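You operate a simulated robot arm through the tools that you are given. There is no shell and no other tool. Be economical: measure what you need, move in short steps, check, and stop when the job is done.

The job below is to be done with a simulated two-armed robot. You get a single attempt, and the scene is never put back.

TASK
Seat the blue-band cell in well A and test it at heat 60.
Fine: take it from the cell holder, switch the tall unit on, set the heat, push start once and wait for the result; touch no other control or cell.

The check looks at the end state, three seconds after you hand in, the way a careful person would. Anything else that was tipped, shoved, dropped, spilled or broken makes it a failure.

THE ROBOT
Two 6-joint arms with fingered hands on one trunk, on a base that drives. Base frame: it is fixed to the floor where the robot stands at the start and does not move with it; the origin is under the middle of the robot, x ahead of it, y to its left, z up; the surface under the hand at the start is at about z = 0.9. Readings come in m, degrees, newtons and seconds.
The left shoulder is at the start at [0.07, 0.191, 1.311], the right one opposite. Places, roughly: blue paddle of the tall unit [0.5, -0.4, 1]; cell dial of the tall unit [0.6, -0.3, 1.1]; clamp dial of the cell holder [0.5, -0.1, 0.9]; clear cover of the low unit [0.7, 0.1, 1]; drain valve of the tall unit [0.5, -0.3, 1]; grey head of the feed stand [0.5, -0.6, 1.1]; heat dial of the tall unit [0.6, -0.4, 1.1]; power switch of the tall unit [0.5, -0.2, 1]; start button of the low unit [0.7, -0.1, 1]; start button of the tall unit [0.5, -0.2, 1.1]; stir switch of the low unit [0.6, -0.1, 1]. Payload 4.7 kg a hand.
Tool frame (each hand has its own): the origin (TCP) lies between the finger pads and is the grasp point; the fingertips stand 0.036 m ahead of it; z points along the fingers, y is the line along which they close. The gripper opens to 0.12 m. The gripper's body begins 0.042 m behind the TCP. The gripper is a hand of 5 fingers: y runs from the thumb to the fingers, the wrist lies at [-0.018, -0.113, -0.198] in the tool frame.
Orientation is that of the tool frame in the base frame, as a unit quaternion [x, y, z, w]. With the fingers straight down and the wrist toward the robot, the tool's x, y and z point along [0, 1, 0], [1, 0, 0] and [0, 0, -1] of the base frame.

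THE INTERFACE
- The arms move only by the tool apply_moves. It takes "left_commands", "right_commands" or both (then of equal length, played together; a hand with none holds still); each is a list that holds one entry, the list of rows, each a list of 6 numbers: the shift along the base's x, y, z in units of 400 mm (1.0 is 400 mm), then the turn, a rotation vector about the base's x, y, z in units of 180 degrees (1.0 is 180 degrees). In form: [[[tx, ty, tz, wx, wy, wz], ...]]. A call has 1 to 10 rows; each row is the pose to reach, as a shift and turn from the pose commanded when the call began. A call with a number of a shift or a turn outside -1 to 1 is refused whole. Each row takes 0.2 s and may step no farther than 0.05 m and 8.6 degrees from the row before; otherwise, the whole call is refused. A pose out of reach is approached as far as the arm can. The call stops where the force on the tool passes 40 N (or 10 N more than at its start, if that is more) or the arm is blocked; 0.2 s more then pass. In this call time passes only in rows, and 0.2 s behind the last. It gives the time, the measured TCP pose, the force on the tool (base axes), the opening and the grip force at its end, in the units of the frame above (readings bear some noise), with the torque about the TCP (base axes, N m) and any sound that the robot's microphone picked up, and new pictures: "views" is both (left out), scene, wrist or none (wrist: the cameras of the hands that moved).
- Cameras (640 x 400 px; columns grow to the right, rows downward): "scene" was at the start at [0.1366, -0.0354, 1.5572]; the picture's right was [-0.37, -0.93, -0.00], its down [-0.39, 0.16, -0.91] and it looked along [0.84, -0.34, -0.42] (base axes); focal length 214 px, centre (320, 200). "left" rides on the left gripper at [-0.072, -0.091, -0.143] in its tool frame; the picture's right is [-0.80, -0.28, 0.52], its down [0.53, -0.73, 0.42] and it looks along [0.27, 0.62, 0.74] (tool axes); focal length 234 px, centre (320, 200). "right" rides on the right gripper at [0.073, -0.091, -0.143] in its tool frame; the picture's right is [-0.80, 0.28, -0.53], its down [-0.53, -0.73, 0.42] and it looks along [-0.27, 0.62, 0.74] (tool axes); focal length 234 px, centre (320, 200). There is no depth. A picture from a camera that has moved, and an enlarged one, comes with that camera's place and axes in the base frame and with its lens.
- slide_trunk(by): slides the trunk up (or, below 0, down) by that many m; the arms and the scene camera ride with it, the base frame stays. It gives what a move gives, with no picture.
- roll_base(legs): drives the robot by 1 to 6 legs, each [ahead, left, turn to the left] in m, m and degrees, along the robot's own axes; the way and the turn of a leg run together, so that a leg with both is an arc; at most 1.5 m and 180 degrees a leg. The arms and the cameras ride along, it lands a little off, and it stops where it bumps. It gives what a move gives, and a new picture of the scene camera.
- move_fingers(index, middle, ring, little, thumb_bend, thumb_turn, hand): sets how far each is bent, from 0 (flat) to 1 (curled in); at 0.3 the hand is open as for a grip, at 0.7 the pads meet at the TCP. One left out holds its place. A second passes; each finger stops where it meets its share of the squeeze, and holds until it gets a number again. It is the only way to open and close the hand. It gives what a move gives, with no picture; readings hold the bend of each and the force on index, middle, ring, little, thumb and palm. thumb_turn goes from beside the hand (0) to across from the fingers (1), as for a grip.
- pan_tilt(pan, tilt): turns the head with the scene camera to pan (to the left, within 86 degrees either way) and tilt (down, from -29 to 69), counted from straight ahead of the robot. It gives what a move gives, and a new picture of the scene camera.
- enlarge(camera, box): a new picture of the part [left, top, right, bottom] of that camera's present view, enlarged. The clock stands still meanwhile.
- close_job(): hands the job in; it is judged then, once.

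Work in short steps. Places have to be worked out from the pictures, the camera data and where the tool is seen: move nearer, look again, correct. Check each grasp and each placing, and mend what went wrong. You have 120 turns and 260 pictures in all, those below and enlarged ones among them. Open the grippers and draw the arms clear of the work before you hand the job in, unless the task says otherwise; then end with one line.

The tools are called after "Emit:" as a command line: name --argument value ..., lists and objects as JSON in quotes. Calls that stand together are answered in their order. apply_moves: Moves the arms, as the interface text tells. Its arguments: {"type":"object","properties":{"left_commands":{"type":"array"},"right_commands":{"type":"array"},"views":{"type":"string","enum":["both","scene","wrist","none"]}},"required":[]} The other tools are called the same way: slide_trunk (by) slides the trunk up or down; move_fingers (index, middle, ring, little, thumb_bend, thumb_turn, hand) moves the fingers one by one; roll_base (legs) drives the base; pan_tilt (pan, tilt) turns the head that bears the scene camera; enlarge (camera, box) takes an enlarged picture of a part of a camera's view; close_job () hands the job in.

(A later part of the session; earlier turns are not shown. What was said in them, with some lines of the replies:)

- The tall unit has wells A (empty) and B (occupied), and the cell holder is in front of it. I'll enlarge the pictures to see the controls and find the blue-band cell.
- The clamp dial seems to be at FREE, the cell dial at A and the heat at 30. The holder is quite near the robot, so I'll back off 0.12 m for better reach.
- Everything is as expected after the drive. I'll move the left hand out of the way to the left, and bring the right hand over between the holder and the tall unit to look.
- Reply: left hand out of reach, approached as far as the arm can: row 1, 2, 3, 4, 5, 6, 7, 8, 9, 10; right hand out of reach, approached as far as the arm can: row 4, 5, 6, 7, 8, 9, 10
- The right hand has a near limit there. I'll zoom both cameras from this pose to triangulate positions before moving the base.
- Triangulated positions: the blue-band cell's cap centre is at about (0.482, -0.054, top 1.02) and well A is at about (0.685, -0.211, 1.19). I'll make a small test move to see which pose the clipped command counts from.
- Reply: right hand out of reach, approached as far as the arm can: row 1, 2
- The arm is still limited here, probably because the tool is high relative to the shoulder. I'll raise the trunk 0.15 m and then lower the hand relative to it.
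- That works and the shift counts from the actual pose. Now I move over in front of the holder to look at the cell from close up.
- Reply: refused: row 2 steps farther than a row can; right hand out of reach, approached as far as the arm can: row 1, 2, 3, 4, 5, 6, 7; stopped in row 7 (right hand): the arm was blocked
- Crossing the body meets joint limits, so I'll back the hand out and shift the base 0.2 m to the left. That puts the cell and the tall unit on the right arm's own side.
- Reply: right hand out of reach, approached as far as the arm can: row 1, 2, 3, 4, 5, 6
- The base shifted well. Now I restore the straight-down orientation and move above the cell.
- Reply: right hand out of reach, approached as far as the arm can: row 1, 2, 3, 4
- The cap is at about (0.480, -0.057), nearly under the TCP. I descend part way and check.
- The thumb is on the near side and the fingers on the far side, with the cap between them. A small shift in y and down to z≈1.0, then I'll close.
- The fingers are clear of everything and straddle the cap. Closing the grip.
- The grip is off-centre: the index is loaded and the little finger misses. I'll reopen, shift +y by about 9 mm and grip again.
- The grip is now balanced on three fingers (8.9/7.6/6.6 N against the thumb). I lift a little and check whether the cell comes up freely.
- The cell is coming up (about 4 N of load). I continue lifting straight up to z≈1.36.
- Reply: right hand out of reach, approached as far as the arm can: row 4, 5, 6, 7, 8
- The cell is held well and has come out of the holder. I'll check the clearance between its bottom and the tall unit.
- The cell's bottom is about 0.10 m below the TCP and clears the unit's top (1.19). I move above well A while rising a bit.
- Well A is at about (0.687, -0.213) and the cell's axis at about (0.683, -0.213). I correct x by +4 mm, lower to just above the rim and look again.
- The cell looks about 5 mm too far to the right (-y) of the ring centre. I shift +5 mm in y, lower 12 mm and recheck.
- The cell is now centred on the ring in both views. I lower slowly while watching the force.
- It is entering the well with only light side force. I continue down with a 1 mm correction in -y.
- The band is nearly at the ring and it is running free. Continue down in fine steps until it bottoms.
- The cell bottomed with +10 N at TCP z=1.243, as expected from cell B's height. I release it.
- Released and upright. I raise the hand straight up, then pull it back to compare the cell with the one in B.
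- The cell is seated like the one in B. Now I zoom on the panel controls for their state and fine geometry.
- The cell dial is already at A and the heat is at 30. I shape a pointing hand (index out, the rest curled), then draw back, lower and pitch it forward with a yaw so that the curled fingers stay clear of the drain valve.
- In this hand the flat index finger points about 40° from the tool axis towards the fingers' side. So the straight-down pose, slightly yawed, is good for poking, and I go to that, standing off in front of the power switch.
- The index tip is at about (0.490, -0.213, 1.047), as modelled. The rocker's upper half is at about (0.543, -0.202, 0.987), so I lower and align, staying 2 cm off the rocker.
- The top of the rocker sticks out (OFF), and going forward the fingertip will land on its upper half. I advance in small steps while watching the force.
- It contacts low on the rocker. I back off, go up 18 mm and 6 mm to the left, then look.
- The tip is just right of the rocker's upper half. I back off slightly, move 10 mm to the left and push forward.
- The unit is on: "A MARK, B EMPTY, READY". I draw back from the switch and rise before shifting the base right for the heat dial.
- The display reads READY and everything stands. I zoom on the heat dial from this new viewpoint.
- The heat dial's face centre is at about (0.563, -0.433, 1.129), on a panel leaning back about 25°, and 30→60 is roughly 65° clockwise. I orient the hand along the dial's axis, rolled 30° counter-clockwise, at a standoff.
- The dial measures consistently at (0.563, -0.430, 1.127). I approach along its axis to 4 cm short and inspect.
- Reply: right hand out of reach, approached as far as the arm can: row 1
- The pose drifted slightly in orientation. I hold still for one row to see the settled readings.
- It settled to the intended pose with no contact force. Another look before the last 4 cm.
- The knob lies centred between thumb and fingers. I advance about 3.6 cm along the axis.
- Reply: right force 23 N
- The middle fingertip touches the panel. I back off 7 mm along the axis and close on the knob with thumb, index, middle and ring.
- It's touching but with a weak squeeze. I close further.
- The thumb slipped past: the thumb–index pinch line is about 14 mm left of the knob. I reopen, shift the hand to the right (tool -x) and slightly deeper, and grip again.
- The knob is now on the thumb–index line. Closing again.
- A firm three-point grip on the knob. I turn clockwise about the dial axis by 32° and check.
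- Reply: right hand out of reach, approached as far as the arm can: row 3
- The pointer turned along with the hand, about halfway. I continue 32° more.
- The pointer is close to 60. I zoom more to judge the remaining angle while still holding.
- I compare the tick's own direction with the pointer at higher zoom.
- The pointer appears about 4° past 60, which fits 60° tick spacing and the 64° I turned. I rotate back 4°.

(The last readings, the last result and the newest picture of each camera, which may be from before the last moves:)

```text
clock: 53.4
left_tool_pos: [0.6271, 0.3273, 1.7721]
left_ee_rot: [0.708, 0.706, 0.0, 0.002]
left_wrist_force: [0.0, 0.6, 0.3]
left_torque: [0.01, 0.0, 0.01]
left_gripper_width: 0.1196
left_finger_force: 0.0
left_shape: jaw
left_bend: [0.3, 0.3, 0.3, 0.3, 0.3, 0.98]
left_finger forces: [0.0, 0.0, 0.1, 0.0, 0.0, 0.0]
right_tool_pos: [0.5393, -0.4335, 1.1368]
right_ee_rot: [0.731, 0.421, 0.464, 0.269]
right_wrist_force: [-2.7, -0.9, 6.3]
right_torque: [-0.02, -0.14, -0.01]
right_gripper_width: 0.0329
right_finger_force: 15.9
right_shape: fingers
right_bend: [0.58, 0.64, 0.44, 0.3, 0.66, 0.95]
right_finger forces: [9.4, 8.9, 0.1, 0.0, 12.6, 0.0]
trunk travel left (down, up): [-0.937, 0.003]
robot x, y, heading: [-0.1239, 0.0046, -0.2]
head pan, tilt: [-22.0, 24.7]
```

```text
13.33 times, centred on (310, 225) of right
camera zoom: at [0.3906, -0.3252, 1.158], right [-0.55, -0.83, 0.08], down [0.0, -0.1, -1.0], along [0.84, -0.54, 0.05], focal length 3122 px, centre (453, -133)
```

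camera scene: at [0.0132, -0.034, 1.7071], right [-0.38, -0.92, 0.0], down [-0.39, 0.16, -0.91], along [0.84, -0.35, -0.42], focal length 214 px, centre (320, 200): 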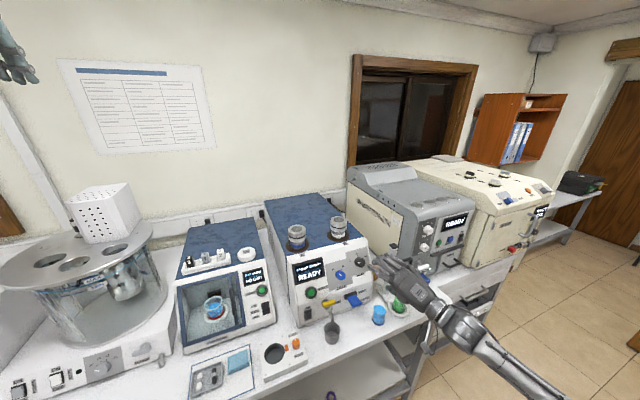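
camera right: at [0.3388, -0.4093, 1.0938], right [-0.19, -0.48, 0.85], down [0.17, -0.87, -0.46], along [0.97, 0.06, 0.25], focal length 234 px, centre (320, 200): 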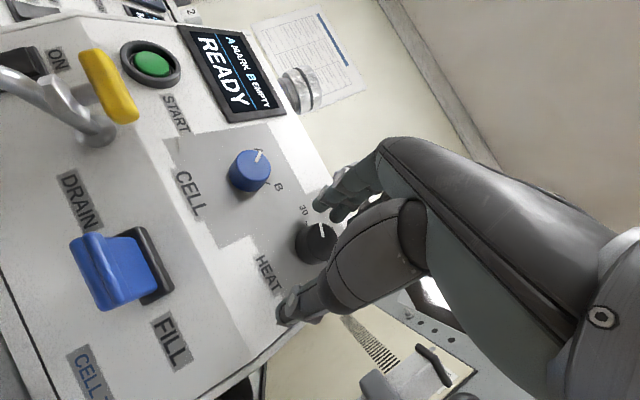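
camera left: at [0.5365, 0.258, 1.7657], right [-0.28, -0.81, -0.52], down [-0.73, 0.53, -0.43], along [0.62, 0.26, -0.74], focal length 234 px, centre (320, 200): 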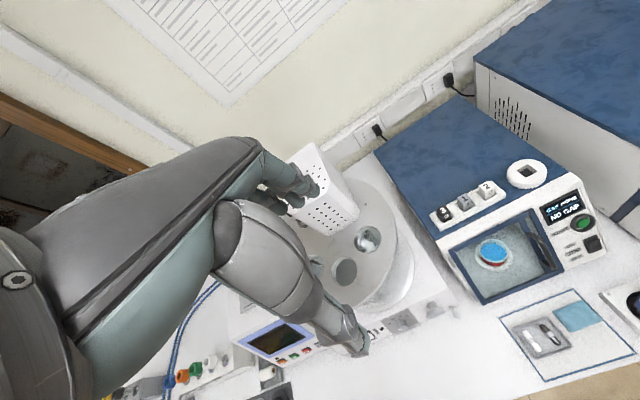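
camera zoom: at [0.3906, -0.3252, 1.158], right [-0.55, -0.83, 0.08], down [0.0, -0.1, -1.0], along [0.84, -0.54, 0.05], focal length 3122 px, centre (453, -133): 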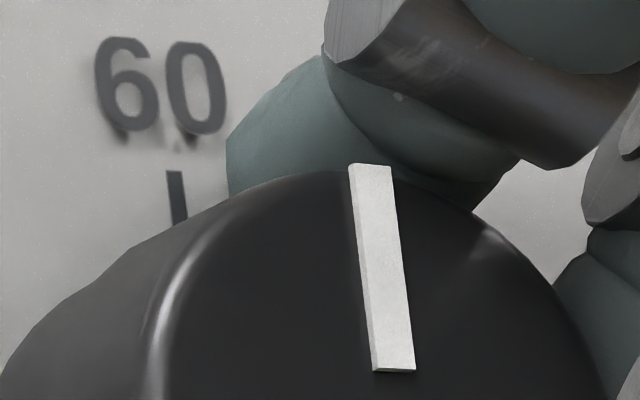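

The pointer is now parallel to the 60 tick within about 1°. I release the knob and withdraw along its axis.

Emit:
move_fingers --hand "right" --index 0.42 --middle 0.42 --thumb_bend 0.42

Emit:
apply_moves --right_commands '[[[-0.045, 0, 0.021, 0, 0, 0], [-0.13, 0, 0.06, 0, 0, 0], [-0.22, 0, 0.1, 0, 0, 0], [-0.31, 0, 0.13, 0, 0, 0], [-0.4, 0, 0.13, 0, 0, 0]]]' --views "wrist"

Emit:
enlarge --camera "scene" --box '[320, 230, 400, 290]'

```text
clock: 54.4
left_tool_pos: [0.6285, 0.3255, 1.7718]
left_ee_rot: [0.708, 0.706, 0.0, 0.001]
left_wrist_force: [-0.9, 0.2, 0.3]
left_torque: [-0.01, 0.01, 0.01]
left_gripper_width: 0.1197
left_finger_force: 0.1
left_shape: jaw
left_bend: [0.3, 0.3, 0.3, 0.3, 0.3, 0.98]
left_finger forces: [0.0, 0.0, 0.0, 0.1, 0.0, 0.0]
right_tool_pos: [0.5394, -0.435, 1.1365]
right_ee_rot: [0.732, 0.421, 0.464, 0.269]
right_wrist_force: [1.0, 0.5, -0.7]
right_torque: [0.02, 0.03, -0.01]
right_gripper_width: 0.0865
right_finger_force: 0.0
right_shape: fingers
right_bend: [0.42, 0.42, 0.44, 0.3, 0.42, 0.97]
right_finger forces: [0.0, 0.0, 0.0, 0.0, 0.0, 0.0]
trunk travel left (down, up): [-0.937, 0.003]
robot x, y, heading: [-0.125, 0.0014, -0.4]
head pan, tilt: [-22.0, 24.7]
```

```text
clock: 55.6
left_tool_pos: [0.6264, 0.3268, 1.7731]
left_ee_rot: [0.707, 0.707, 0.0, 0.002]
left_wrist_force: [-0.8, -0.7, 0.9]
left_torque: [-0.01, -0.02, 0.02]
left_gripper_width: 0.1196
left_finger_force: 0.0
left_shape: jaw
left_bend: [0.3, 0.3, 0.3, 0.3, 0.3, 0.98]
left_finger forces: [0.1, 0.0, 0.0, 0.1, 0.1, 0.0]
right_tool_pos: [0.3739, -0.4335, 1.1921]
right_ee_rot: [0.731, 0.421, 0.465, 0.269]
right_wrist_force: [-0.3, -0.5, 0.7]
right_torque: [-0.01, -0.01, 0.0]
right_gripper_width: 0.0869
right_finger_force: 0.1
right_shape: fingers
right_bend: [0.42, 0.42, 0.44, 0.3, 0.42, 0.97]
right_finger forces: [0.0, 0.0, 0.0, 0.0, 0.0, 0.0]
trunk travel left (down, up): [-0.937, 0.003]
robot x, y, heading: [-0.1239, 0.0024, -0.5]
head pan, tilt: [-22.0, 24.7]
camera right: at [0.2262, -0.3249, 1.213], right [-0.55, -0.83, 0.08], down [0.0, -0.1, -1.0], along [0.84, -0.54, 0.06], focal length 234 px, centre (320, 200)
```

right: 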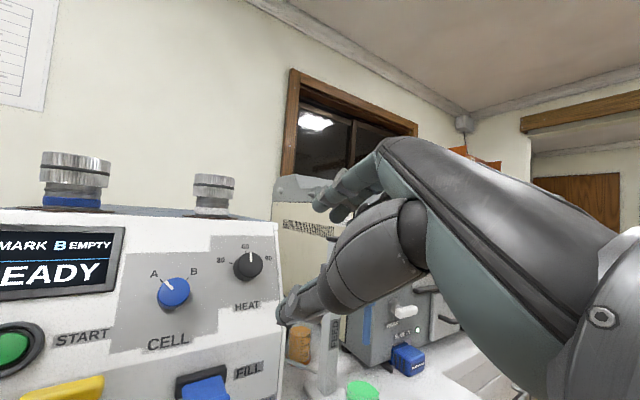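

```text
6.67 times, centred on (360, 260) of scene
camera zoom: at [0.01, -0.0329, 1.7074], right [-0.38, -0.93, 0.0], down [-0.38, 0.16, -0.91], along [0.84, -0.35, -0.42], focal length 1430 px, centre (53, -200)
```

zoom: 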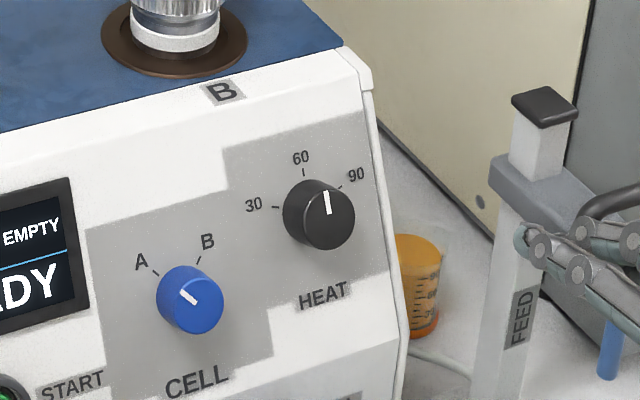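

The heat points at 60 and the cell dial is still at A. Now the start button: I shift the base a bit back and left for a comfortable pose, and form the pointing hand.

Emit:
roll_base --legs '[[-0.08, 0.12, 0]]'

Emit:
move_fingers --hand "right" --index 0.0 --middle 1.0 --ring 1.0 --little 1.0 --thumb_bend 1.0

```text
clock: 57.0
left_tool_pos: [0.5526, 0.446, 1.7717]
left_ee_rot: [0.708, 0.706, 0.0, 0.001]
left_wrist_force: [-0.2, -0.2, 0.1]
left_torque: [0.05, 0.02, 0.0]
left_gripper_width: 0.12
left_finger_force: 0.2
left_shape: jaw
left_bend: [0.3, 0.3, 0.3, 0.3, 0.3, 0.98]
left_finger forces: [0.0, 0.0, 0.0, 0.0, 0.0, 0.0]
right_tool_pos: [0.2976, -0.3127, 1.1894]
right_ee_rot: [0.732, 0.421, 0.464, 0.268]
right_wrist_force: [-0.5, -0.1, 0.6]
right_torque: [-0.01, -0.03, 0.05]
right_gripper_width: 0.0865
right_finger_force: 0.1
right_shape: fingers
right_bend: [0.42, 0.42, 0.44, 0.3, 0.42, 0.97]
right_finger forces: [0.0, 0.0, 0.1, 0.1, 0.0, 0.0]
trunk travel left (down, up): [-0.937, 0.003]
robot x, y, heading: [-0.2018, 0.129, -0.4]
head pan, tilt: [-22.0, 24.7]
camera scene: at [-0.0648, 0.0871, 1.7069], right [-0.38, -0.92, 0.0], down [-0.39, 0.16, -0.91], along [0.84, -0.34, -0.42], focal length 214 px, centre (320, 200)
```

scene: 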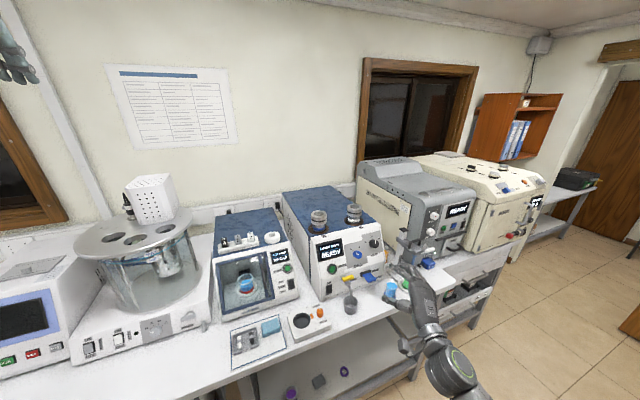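

```text
clock: 58.0
left_tool_pos: [0.5495, 0.4496, 1.7725]
left_ee_rot: [0.709, 0.706, 0.0, 0.002]
left_wrist_force: [0.1, -0.2, 0.8]
left_torque: [0.02, -0.03, 0.0]
left_gripper_width: 0.1197
left_finger_force: 0.1
left_shape: jaw
left_bend: [0.3, 0.3, 0.3, 0.3, 0.3, 0.98]
left_finger forces: [0.0, 0.1, 0.1, 0.1, 0.0, 0.1]
right_tool_pos: [0.2978, -0.3107, 1.1897]
right_ee_rot: [0.732, 0.421, 0.464, 0.27]
right_wrist_force: [-0.1, 0.0, 0.7]
right_torque: [-0.01, 0.0, 0.0]
right_gripper_width: 0.0568
right_finger_force: 0.1
right_shape: fingers
right_bend: [0.0, 1.0, 1.0, 1.0, 1.0, 0.97]
right_finger forces: [0.0, 0.1, 0.0, 0.0, 0.0, 0.0]
trunk travel left (down, up): [-0.937, 0.003]
robot x, y, heading: [-0.2066, 0.1294, -0.4]
head pan, tilt: [-22.0, 24.7]
```

Now I rotate to the poking pose, with the index along the panel normal, in front of the start button.

Emit:
apply_moves --right_commands '[[[0.019, 0.027, -0.033, -0.0138, 0.0339, 0.0165], [0.039, 0.053, -0.066, -0.0277, 0.0678, 0.0329], [0.058, 0.08, -0.098, -0.0415, 0.1017, 0.0494], [0.078, 0.106, -0.131, -0.0553, 0.1356, 0.0659], [0.097, 0.133, -0.164, -0.0691, 0.1694, 0.0823], [0.116, 0.159, -0.197, -0.083, 0.2033, 0.0988], [0.136, 0.186, -0.23, -0.0968, 0.2372, 0.1152], [0.155, 0.2125, -0.2625, -0.1106, 0.2711, 0.1317], [0.155, 0.2125, -0.2625, -0.1106, 0.2711, 0.1317]]]' --views "wrist"

Emit:
enlarge --camera "scene" --box '[310, 225, 400, 305]'

```text
clock: 60.0
left_tool_pos: [0.5507, 0.4479, 1.7728]
left_ee_rot: [0.708, 0.706, -0.001, 0.0]
left_wrist_force: [0.2, 0.0, -0.4]
left_torque: [0.02, 0.02, -0.02]
left_gripper_width: 0.1197
left_finger_force: 0.1
left_shape: jaw
left_bend: [0.3, 0.3, 0.3, 0.3, 0.3, 0.98]
left_finger forces: [0.1, 0.0, 0.0, 0.0, 0.0, 0.0]
right_tool_pos: [0.3863, -0.1335, 1.0772]
right_ee_rot: [0.767, 0.617, 0.103, 0.143]
right_wrist_force: [-1.2, 0.2, 0.6]
right_torque: [0.01, 0.04, 0.01]
right_gripper_width: 0.0572
right_finger_force: 0.1
right_shape: fingers
right_bend: [0.0, 1.0, 1.0, 1.0, 1.0, 0.98]
right_finger forces: [0.1, 0.0, 0.1, 0.0, 0.0, 0.0]
right hand out of reach, approached as far as the arm can: row 3, 4, 5, 6, 7, 8, 9
trunk travel left (down, up): [-0.937, 0.003]
robot x, y, heading: [-0.2007, 0.1259, -0.3]
head pan, tilt: [-22.0, 24.7]
camera right: at [0.2701, -0.0313, 1.1774], right [-0.09, -0.79, 0.6], down [-0.64, -0.41, -0.64], along [0.76, -0.45, -0.47], focal length 234 px, centre (320, 200)
```

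right: 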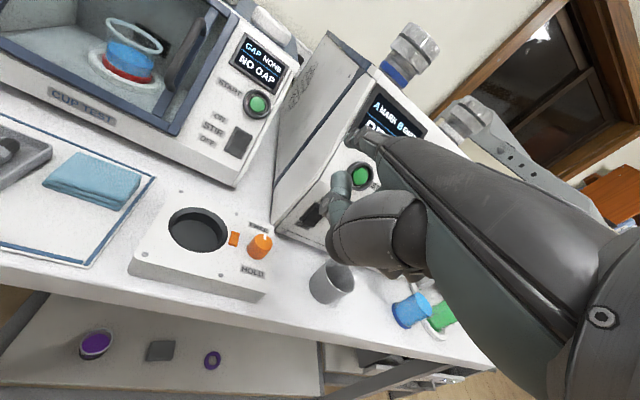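

```text
5.00 times, centred on (355, 265) of scene
camera zoom: at [-0.0663, 0.0888, 1.7072], right [-0.38, -0.92, 0.0], down [-0.39, 0.16, -0.91], along [0.84, -0.35, -0.42], focal length 1072 px, centre (145, -125)
```

zoom: 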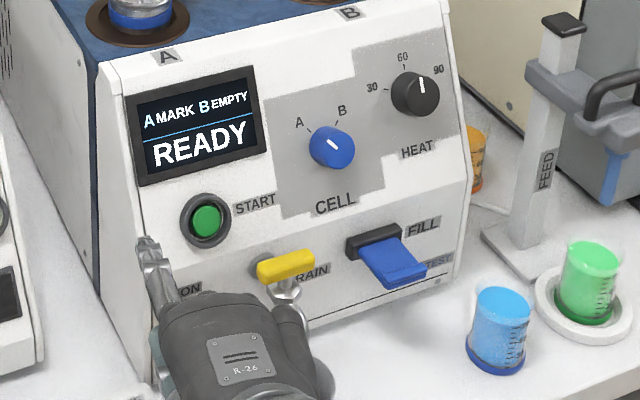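

The index tip is at about (0.508, -0.150, 1.114), left of the button, whose face is at about (0.554, -0.224, 1.072). The orientation is good enough, so I move the tip in front of the button at 3 cm.

Emit:
apply_moves --right_commands '[[[0.0, -0.085, -0.02, 0, 0, 0], [0.02, -0.17, -0.0825, 0, 0, 0], [0.0475, -0.17, -0.0825, 0, 0, 0], [0.0475, -0.17, -0.0825, 0, 0, 0]]]' --views "none"

Emit:
enlarge --camera "right" --box '[250, 80, 450, 220]'

Emit:
enlarge --camera "scene" --box '[310, 225, 400, 305]'

```text
clock: 61.0
left_tool_pos: [0.5501, 0.449, 1.7711]
left_ee_rot: [0.708, 0.706, -0.002, 0.002]
left_wrist_force: [0.2, 1.0, -0.5]
left_torque: [0.02, -0.03, 0.0]
left_gripper_width: 0.1198
left_finger_force: 0.0
left_shape: jaw
left_bend: [0.3, 0.3, 0.3, 0.3, 0.3, 0.98]
left_finger forces: [0.0, 0.0, 0.0, 0.0, 0.0, 0.0]
right_tool_pos: [0.4055, -0.1645, 1.0337]
right_ee_rot: [0.775, 0.605, 0.096, 0.157]
right_wrist_force: [1.3, -0.1, -0.6]
right_torque: [-0.01, 0.03, 0.01]
right_gripper_width: 0.0573
right_finger_force: 0.0
right_shape: fingers
right_bend: [0.0, 1.0, 1.0, 1.0, 1.0, 0.98]
right_finger forces: [0.1, 0.0, 0.1, 0.0, 0.1, 0.0]
right hand out of reach, approached as far as the arm can: row 1, 2, 3, 4
trunk travel left (down, up): [-0.937, 0.003]
robot x, y, heading: [-0.2028, 0.1264, -0.2]
head pan, tilt: [-22.0, 24.7]
```

```text
2.86 times, centred on (350, 150) of right
camera zoom: at [0.2924, -0.0567, 1.1316], right [-0.12, -0.77, 0.62], down [-0.65, -0.41, -0.64], along [0.75, -0.49, -0.45], focal length 669 px, centre (234, 343)
```

zoom: 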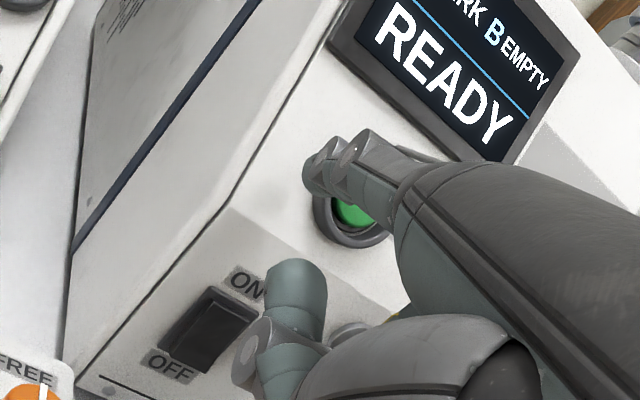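

```text
5.00 times, centred on (355, 265) of scene
camera zoom: at [-0.066, 0.0911, 1.7072], right [-0.38, -0.93, 0.0], down [-0.39, 0.16, -0.91], along [0.84, -0.35, -0.42], focal length 1072 px, centre (145, -125)
```

zoom: 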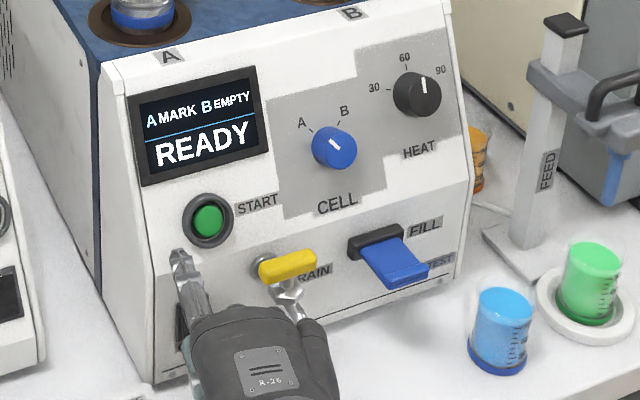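

The arm is limited sideways here, so I use the base instead: a 3.6 cm shift to the right brings the tip in line with the button.

Emit:
roll_base --legs '[[0, -0.036, 0]]'

Emit:
enlarge --camera "right" --box '[250, 80, 450, 220]'

Emit:
enlarge --camera "scene" --box '[310, 225, 400, 305]'

```text
clock: 61.8
left_tool_pos: [0.549, 0.4276, 1.7688]
left_ee_rot: [0.708, 0.706, -0.004, 0.004]
left_wrist_force: [-0.9, 2.2, -0.4]
left_torque: [-0.16, 0.0, -0.02]
left_gripper_width: 0.1196
left_finger_force: 0.1
left_shape: jaw
left_bend: [0.3, 0.3, 0.3, 0.3, 0.3, 0.98]
left_finger forces: [0.0, 0.0, 0.0, 0.0, 0.1, 0.0]
right_tool_pos: [0.4063, -0.1936, 1.0362]
right_ee_rot: [0.774, 0.605, 0.094, 0.16]
right_wrist_force: [0.3, 0.9, 0.1]
right_torque: [-0.08, 0.02, -0.02]
right_gripper_width: 0.0574
right_finger_force: 0.0
right_shape: fingers
right_bend: [0.0, 1.0, 1.0, 1.0, 1.0, 0.98]
right_finger forces: [0.1, 0.0, 0.0, 0.0, 0.0, 0.0]
trunk travel left (down, up): [-0.937, 0.003]
robot x, y, heading: [-0.2034, 0.0934, -0.4]
head pan, tilt: [-22.0, 24.7]
camera scene: at [-0.0665, 0.0666, 1.7074], right [-0.38, -0.93, 0.01], down [-0.39, 0.15, -0.91], along [0.84, -0.35, -0.42], focal length 214 px, centre (320, 200)
```

scene: 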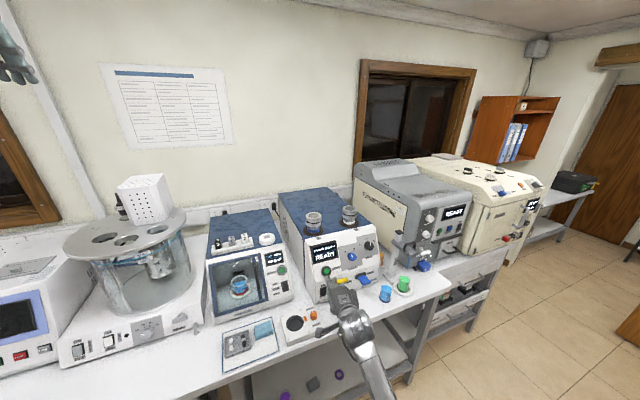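

```text
2.86 times, centred on (350, 150) of right
camera zoom: at [0.292, -0.0845, 1.133], right [-0.12, -0.77, 0.63], down [-0.65, -0.41, -0.63], along [0.75, -0.49, -0.45], focal length 669 px, centre (234, 343)
```

zoom: 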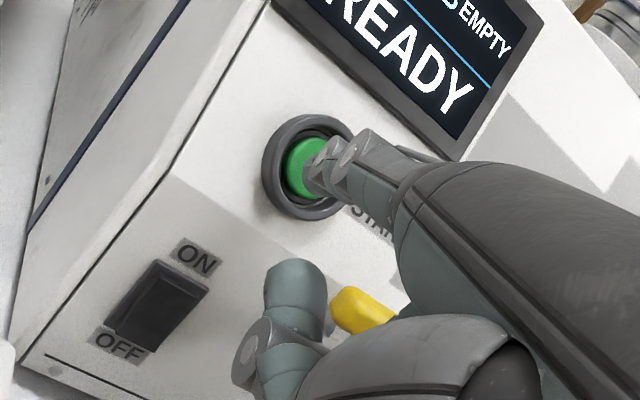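

```text
5.00 times, centred on (355, 265) of scene
camera zoom: at [-0.0665, 0.0666, 1.7074], right [-0.38, -0.93, 0.01], down [-0.39, 0.15, -0.91], along [0.84, -0.35, -0.42], focal length 1072 px, centre (145, -125)
```

zoom: 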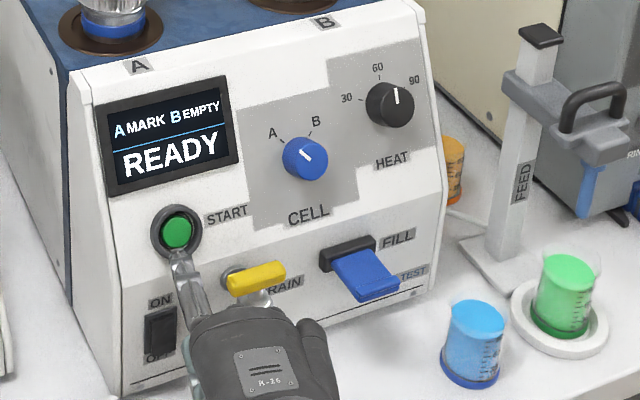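

Almost lined up. I do a first small step (+10 mm x, -10 mm y, -4 mm z) to see that the arm follows.

Emit:
apply_moves --right_commands '[[[0.012, -0.012, -0.005, 0, 0, 0], [0.025, -0.025, -0.01, 0, 0, 0], [0.025, -0.025, -0.01, 0, 0, 0]]]' --views "none"

Emit:
enlarge --camera "right" --box '[250, 80, 450, 220]'

Emit:
enlarge --camera "scene" --box '[320, 240, 380, 290]'

```text
clock: 62.6
left_tool_pos: [0.5486, 0.4191, 1.7704]
left_ee_rot: [0.707, 0.707, -0.002, 0.001]
left_wrist_force: [-0.7, 0.5, 0.1]
left_torque: [-0.07, -0.04, -0.02]
left_gripper_width: 0.1198
left_finger_force: 0.1
left_shape: jaw
left_bend: [0.3, 0.3, 0.3, 0.3, 0.3, 0.98]
left_finger forces: [0.0, 0.1, 0.0, 0.0, 0.0, 0.0]
right_tool_pos: [0.415, -0.2059, 1.0309]
right_ee_rot: [0.776, 0.602, 0.094, 0.16]
right_wrist_force: [0.5, 0.2, -0.4]
right_torque: [-0.03, 0.03, -0.03]
right_gripper_width: 0.0572
right_finger_force: 0.0
right_shape: fingers
right_bend: [0.0, 1.0, 1.0, 1.0, 1.0, 0.98]
right_finger forces: [0.1, 0.0, 0.1, 0.0, 0.0, 0.1]
trunk travel left (down, up): [-0.937, 0.003]
robot x, y, heading: [-0.205, 0.0893, -0.3]
head pan, tilt: [-22.0, 24.7]
```

```text
2.86 times, centred on (350, 150) of right
camera zoom: at [0.3023, -0.0967, 1.1276], right [-0.13, -0.77, 0.63], down [-0.66, -0.41, -0.64], along [0.74, -0.5, -0.45], focal length 669 px, centre (234, 343)
```

zoom: 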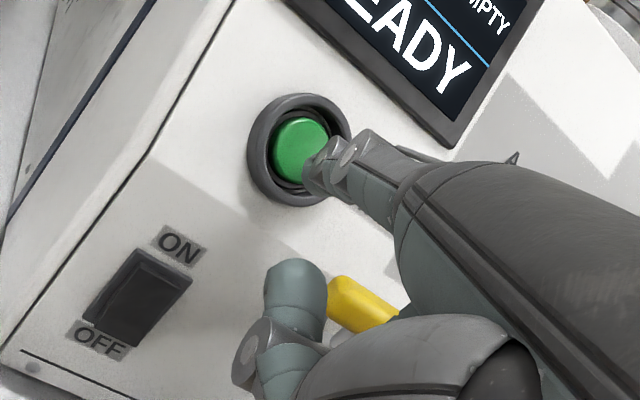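

```text
8.00 times, centred on (350, 265) of scene
camera zoom: at [-0.0666, 0.0573, 1.7072], right [-0.38, -0.93, 0.0], down [-0.39, 0.16, -0.91], along [0.84, -0.35, -0.42], focal length 1716 px, centre (80, -320)
```

zoom: 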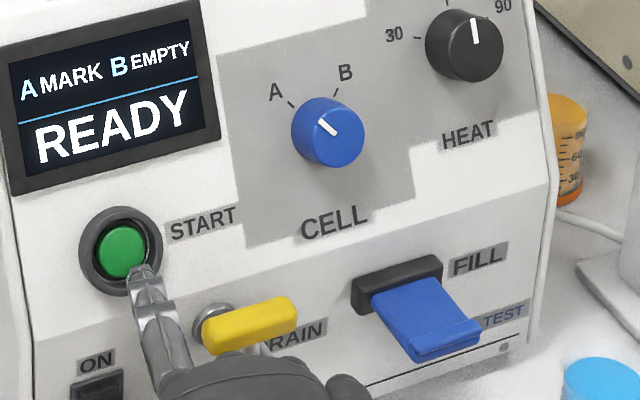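

The tip is well aligned with the button. I push forward 2.2 cm in small steps and read force and display.

Emit:
apply_moves --right_commands '[[[0.02, 0, -0.005, 0, 0, 0], [0.035, 0, -0.01, 0, 0, 0], [0.045, 0, -0.01, 0, 0, 0], [0.055, 0, -0.01, 0, 0, 0]]]' --views "none"

Emit:
enlarge --camera "scene" --box '[320, 240, 380, 290]'

Emit:
enlarge --camera "right" --box '[250, 80, 450, 220]'

```text
clock: 63.6
left_tool_pos: [0.5493, 0.4153, 1.772]
left_ee_rot: [0.708, 0.706, -0.001, 0.002]
left_wrist_force: [0.7, -0.2, -0.1]
left_torque: [0.0, 0.0, 0.0]
left_gripper_width: 0.1196
left_finger_force: 0.1
left_shape: jaw
left_bend: [0.3, 0.3, 0.3, 0.3, 0.3, 0.98]
left_finger forces: [0.0, 0.1, 0.1, 0.1, 0.1, 0.0]
right_tool_pos: [0.4376, -0.2082, 1.0269]
right_ee_rot: [0.775, 0.604, 0.095, 0.159]
right_wrist_force: [-1.6, 0.3, 0.0]
right_torque: [0.05, -0.15, -0.02]
right_gripper_width: 0.0571
right_finger_force: 1.1
right_shape: fingers
right_bend: [0.0, 1.0, 1.0, 1.0, 1.0, 0.98]
right_finger forces: [2.3, 0.0, 0.0, 0.0, 0.0, 0.0]
trunk travel left (down, up): [-0.937, 0.003]
robot x, y, heading: [-0.2062, 0.0908, -0.4]
head pan, tilt: [-22.0, 24.7]
heard: click
```

```text
8.00 times, centred on (350, 265) of scene
camera zoom: at [-0.0672, 0.0553, 1.7072], right [-0.38, -0.93, 0.0], down [-0.39, 0.16, -0.91], along [0.84, -0.35, -0.42], focal length 1716 px, centre (80, -320)
```

zoom: 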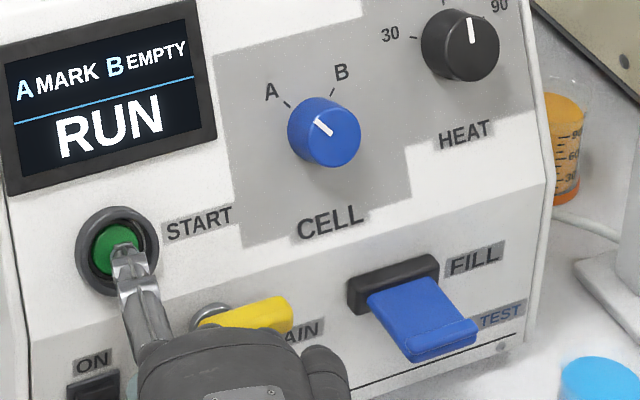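

```text
2.86 times, centred on (350, 150) of right
camera zoom: at [0.3242, -0.0992, 1.123], right [-0.13, -0.77, 0.63], down [-0.66, -0.41, -0.64], along [0.74, -0.49, -0.45], focal length 669 px, centre (234, 343)
```

zoom: 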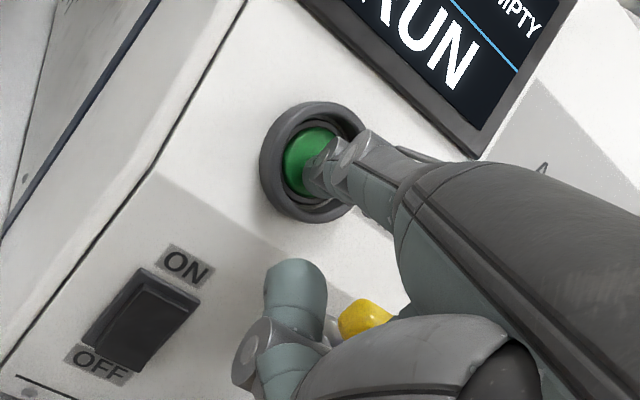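

A click was heard and the display shows RUN. I draw the finger straight back, then up and away, and open the hand while the test runs.

Emit:
apply_moves --right_commands '[[[-0.06, 0, 0.01, 0, 0, 0], [-0.15, 0, 0.03, 0, 0, 0], [-0.23, 0, 0.06, 0, 0, 0], [-0.25, -0.05, 0.14, 0, 0, 0], [-0.25, -0.12, 0.22, 0, 0, 0], [-0.25, -0.2, 0.28, 0, 0, 0]]]' --views "scene"

Emit:
move_fingers --hand "right" --index 0.3 --middle 0.3 --ring 0.3 --little 0.3 --thumb_bend 0.3

Emit:
enlarge --camera "scene" --box '[290, 200, 410, 310]'

```text
clock: 65.0
left_tool_pos: [0.5493, 0.4158, 1.7723]
left_ee_rot: [0.708, 0.706, -0.001, 0.002]
left_wrist_force: [-0.5, -1.3, -0.9]
left_torque: [0.01, -0.01, 0.03]
left_gripper_width: 0.1198
left_finger_force: 0.1
left_shape: jaw
left_bend: [0.3, 0.3, 0.3, 0.3, 0.3, 0.98]
left_finger forces: [0.0, 0.1, 0.0, 0.0, 0.0, 0.0]
right_tool_pos: [0.336, -0.2215, 1.1246]
right_ee_rot: [0.784, 0.591, 0.085, 0.17]
right_wrist_force: [-0.5, -0.6, 0.2]
right_torque: [0.01, 0.04, -0.03]
right_gripper_width: 0.0572
right_finger_force: 0.1
right_shape: fingers
right_bend: [0.0, 1.0, 1.0, 1.0, 1.0, 0.98]
right_finger forces: [0.1, 0.0, 0.0, 0.0, 0.0, 0.0]
right hand out of reach, approached as far as the arm can: row 2, 3, 4, 5, 6
trunk travel left (down, up): [-0.937, 0.003]
robot x, y, heading: [-0.203, 0.0907, -0.5]
head pan, tilt: [-22.0, 24.7]
camera scene: at [-0.067, 0.0551, 1.7072], right [-0.38, -0.93, 0.0], down [-0.39, 0.16, -0.91], along [0.84, -0.35, -0.42], focal length 214 px, centre (320, 200)
```

scene: 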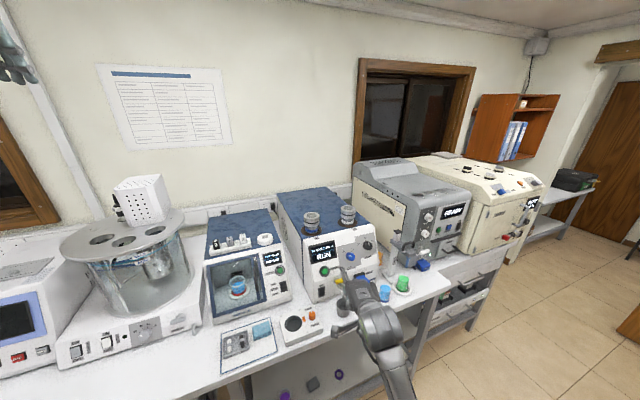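

```text
clock: 66.0
left_tool_pos: [0.5494, 0.4157, 1.7715]
left_ee_rot: [0.707, 0.707, -0.002, 0.002]
left_wrist_force: [-0.5, 0.9, 0.1]
left_torque: [0.0, 0.02, 0.0]
left_gripper_width: 0.1196
left_finger_force: 0.0
left_shape: jaw
left_bend: [0.3, 0.3, 0.3, 0.3, 0.3, 0.98]
left_finger forces: [0.0, 0.0, 0.1, 0.1, 0.1, 0.0]
right_tool_pos: [0.3361, -0.2212, 1.1244]
right_ee_rot: [0.784, 0.591, 0.085, 0.171]
right_wrist_force: [-0.5, 0.3, 0.4]
right_torque: [-0.01, 0.03, -0.02]
right_gripper_width: 0.122
right_finger_force: 0.1
right_shape: fingers
right_bend: [0.3, 0.3, 0.3, 0.3, 0.3, 0.98]
right_finger forces: [0.0, 0.0, 0.1, 0.0, 0.0, 0.0]
trunk travel left (down, up): [-0.937, 0.003]
robot x, y, heading: [-0.2006, 0.0921, -0.3]
head pan, tilt: [-22.0, 24.7]
```

```text
3.64 times, centred on (350, 255) of scene
camera zoom: at [-0.0665, 0.0554, 1.7072], right [-0.38, -0.93, 0.0], down [-0.39, 0.16, -0.91], along [0.84, -0.35, -0.42], focal length 780 px, centre (211, 0)
```

zoom: 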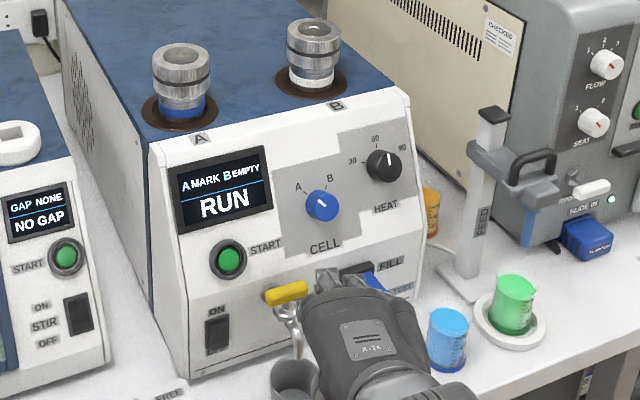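

It is still running. I drive back a little so that the arms are well clear, which also lets time pass.

Emit:
roll_base --legs '[[-0.12, 0, 0]]'

Emit:
apply_moves --right_commands '[[[0, -0.05, 0.05, 0, 0, 0], [0, -0.1, 0.1, 0, 0, 0], [0, -0.15, 0.15, 0, 0, 0], [0, -0.2, 0.2, 0, 0, 0], [0, -0.25, 0.25, 0, 0, 0], [0, -0.3, 0.3, 0, 0, 0], [0, -0.3, 0.3, 0, 0, 0], [0, -0.3, 0.3, 0, 0, 0], [0, -0.3, 0.3, 0, 0, 0], [0, -0.3, 0.3, 0, 0, 0]]]' --views "none"

Emit:
enlarge --camera "scene" --box '[270, 190, 410, 310]'

```text
clock: 67.3
left_tool_pos: [0.4359, 0.4175, 1.7682]
left_ee_rot: [0.707, 0.708, -0.002, 0.0]
left_wrist_force: [0.1, -0.8, -0.5]
left_torque: [0.01, 0.05, -0.01]
left_gripper_width: 0.1197
left_finger_force: 0.1
left_shape: jaw
left_bend: [0.3, 0.3, 0.3, 0.3, 0.3, 0.98]
left_finger forces: [0.1, 0.1, 0.1, 0.1, 0.0, 0.0]
right_tool_pos: [0.2224, -0.2194, 1.1227]
right_ee_rot: [0.783, 0.592, 0.083, 0.17]
right_wrist_force: [0.1, 0.1, 0.7]
right_torque: [0.05, 0.02, 0.0]
right_gripper_width: 0.1221
right_finger_force: 0.0
right_shape: fingers
right_bend: [0.3, 0.3, 0.3, 0.3, 0.3, 0.98]
right_finger forces: [0.0, 0.0, 0.0, 0.1, 0.0, 0.1]
trunk travel left (down, up): [-0.937, 0.003]
robot x, y, heading: [-0.3244, 0.0892, -0.1]
head pan, tilt: [-22.0, 24.7]
camera scene: at [-0.1801, 0.0562, 1.7066], right [-0.38, -0.93, 0.0], down [-0.39, 0.16, -0.91], along [0.84, -0.34, -0.42], focal length 214 px, centre (320, 200)
```

scene: 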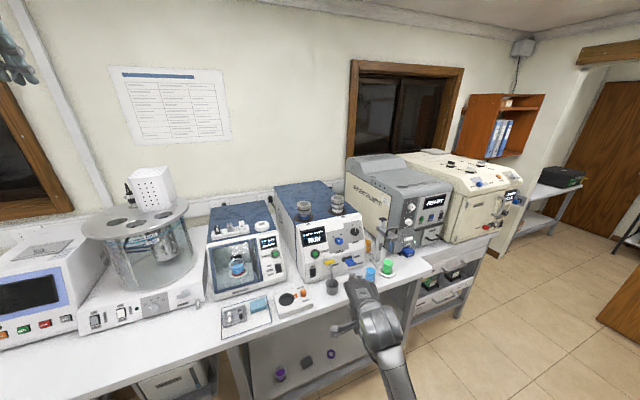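

```text
clock: 69.5
left_tool_pos: [0.4305, 0.4172, 1.7711]
left_ee_rot: [0.707, 0.708, -0.001, 0.001]
left_wrist_force: [-0.5, 0.4, -0.7]
left_torque: [0.01, -0.03, 0.0]
left_gripper_width: 0.1199
left_finger_force: 0.1
left_shape: jaw
left_bend: [0.3, 0.3, 0.3, 0.3, 0.3, 0.98]
left_finger forces: [0.0, 0.0, 0.0, 0.0, 0.0, 0.0]
right_tool_pos: [0.2182, -0.2164, 1.2084]
right_ee_rot: [0.785, 0.589, 0.084, 0.173]
right_wrist_force: [-0.5, 0.3, 0.3]
right_torque: [0.02, 0.02, -0.04]
right_gripper_width: 0.1223
right_finger_force: 0.1
right_shape: fingers
right_bend: [0.3, 0.3, 0.3, 0.3, 0.3, 0.98]
right_finger forces: [0.1, 0.1, 0.0, 0.1, 0.1, 0.0]
right hand out of reach, approached as far as the arm can: row 1, 2, 3, 4, 5, 6, 7, 8, 9, 10
trunk travel left (down, up): [-0.937, 0.003]
robot x, y, heading: [-0.3206, 0.0917, -0.2]
head pan, tilt: [-22.0, 24.7]
```

```text
3.33 times, centred on (340, 250) of scene
camera zoom: at [-0.1856, 0.0561, 1.7072], right [-0.38, -0.93, 0.0], down [-0.39, 0.16, -0.91], along [0.84, -0.34, -0.42], focal length 715 px, centre (253, 33)
```

zoom: 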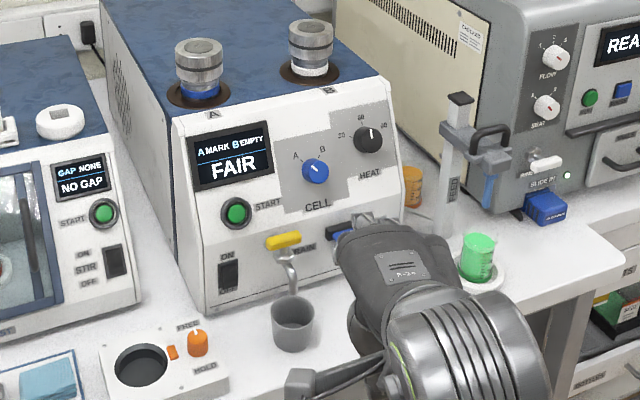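

The result FAIR is shown. I check the dial, cells and surroundings in a last zoom.

Emit:
enlarge --camera "scene" --box '[335, 220, 365, 242]'

Emit:
enlarge --camera "scene" --box '[200, 180, 440, 330]'

```text
16.00 times, centred on (350, 231) of scene
camera zoom: at [-0.1856, 0.0561, 1.7072], right [-0.38, -0.93, 0.0], down [-0.39, 0.16, -0.91], along [0.84, -0.34, -0.42], focal length 3432 px, centre (-160, -296)
```

zoom: 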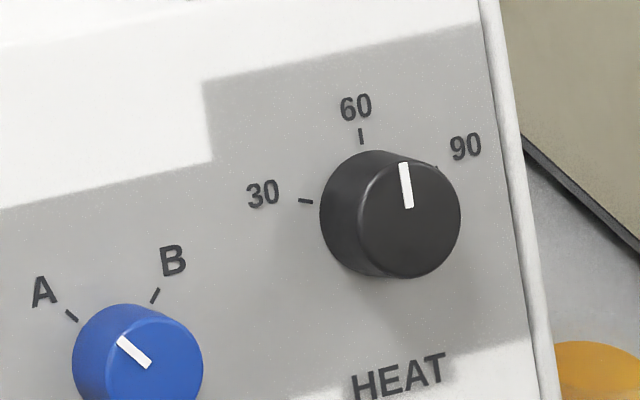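

```text
2.67 times, centred on (320, 255) of scene
camera zoom: at [-0.1856, 0.0561, 1.7072], right [-0.38, -0.93, 0.0], down [-0.39, 0.16, -0.91], along [0.84, -0.34, -0.42], focal length 572 px, centre (320, 53)
```

zoom: 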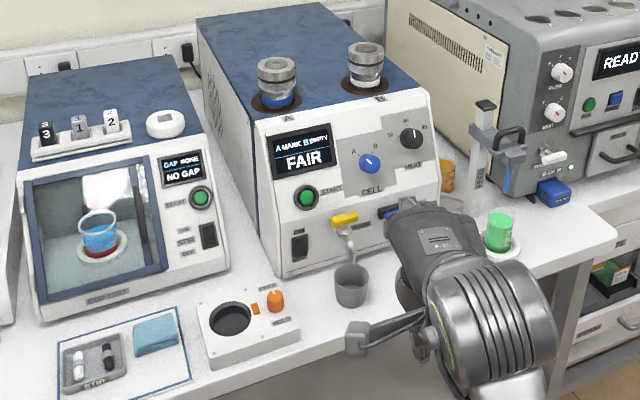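

The heat pointer is on 60, the cell dial is on A, and the blue-band cell is seated in A. The result is shown, the hands are open and clear, and nothing else has moved, so I hand in.

Emit:
close_job

```text
The job is handed in.
```

The blue-band cell is seated in well A and was tested at heat 60 with a single push of start; the display shows the result FAIR.
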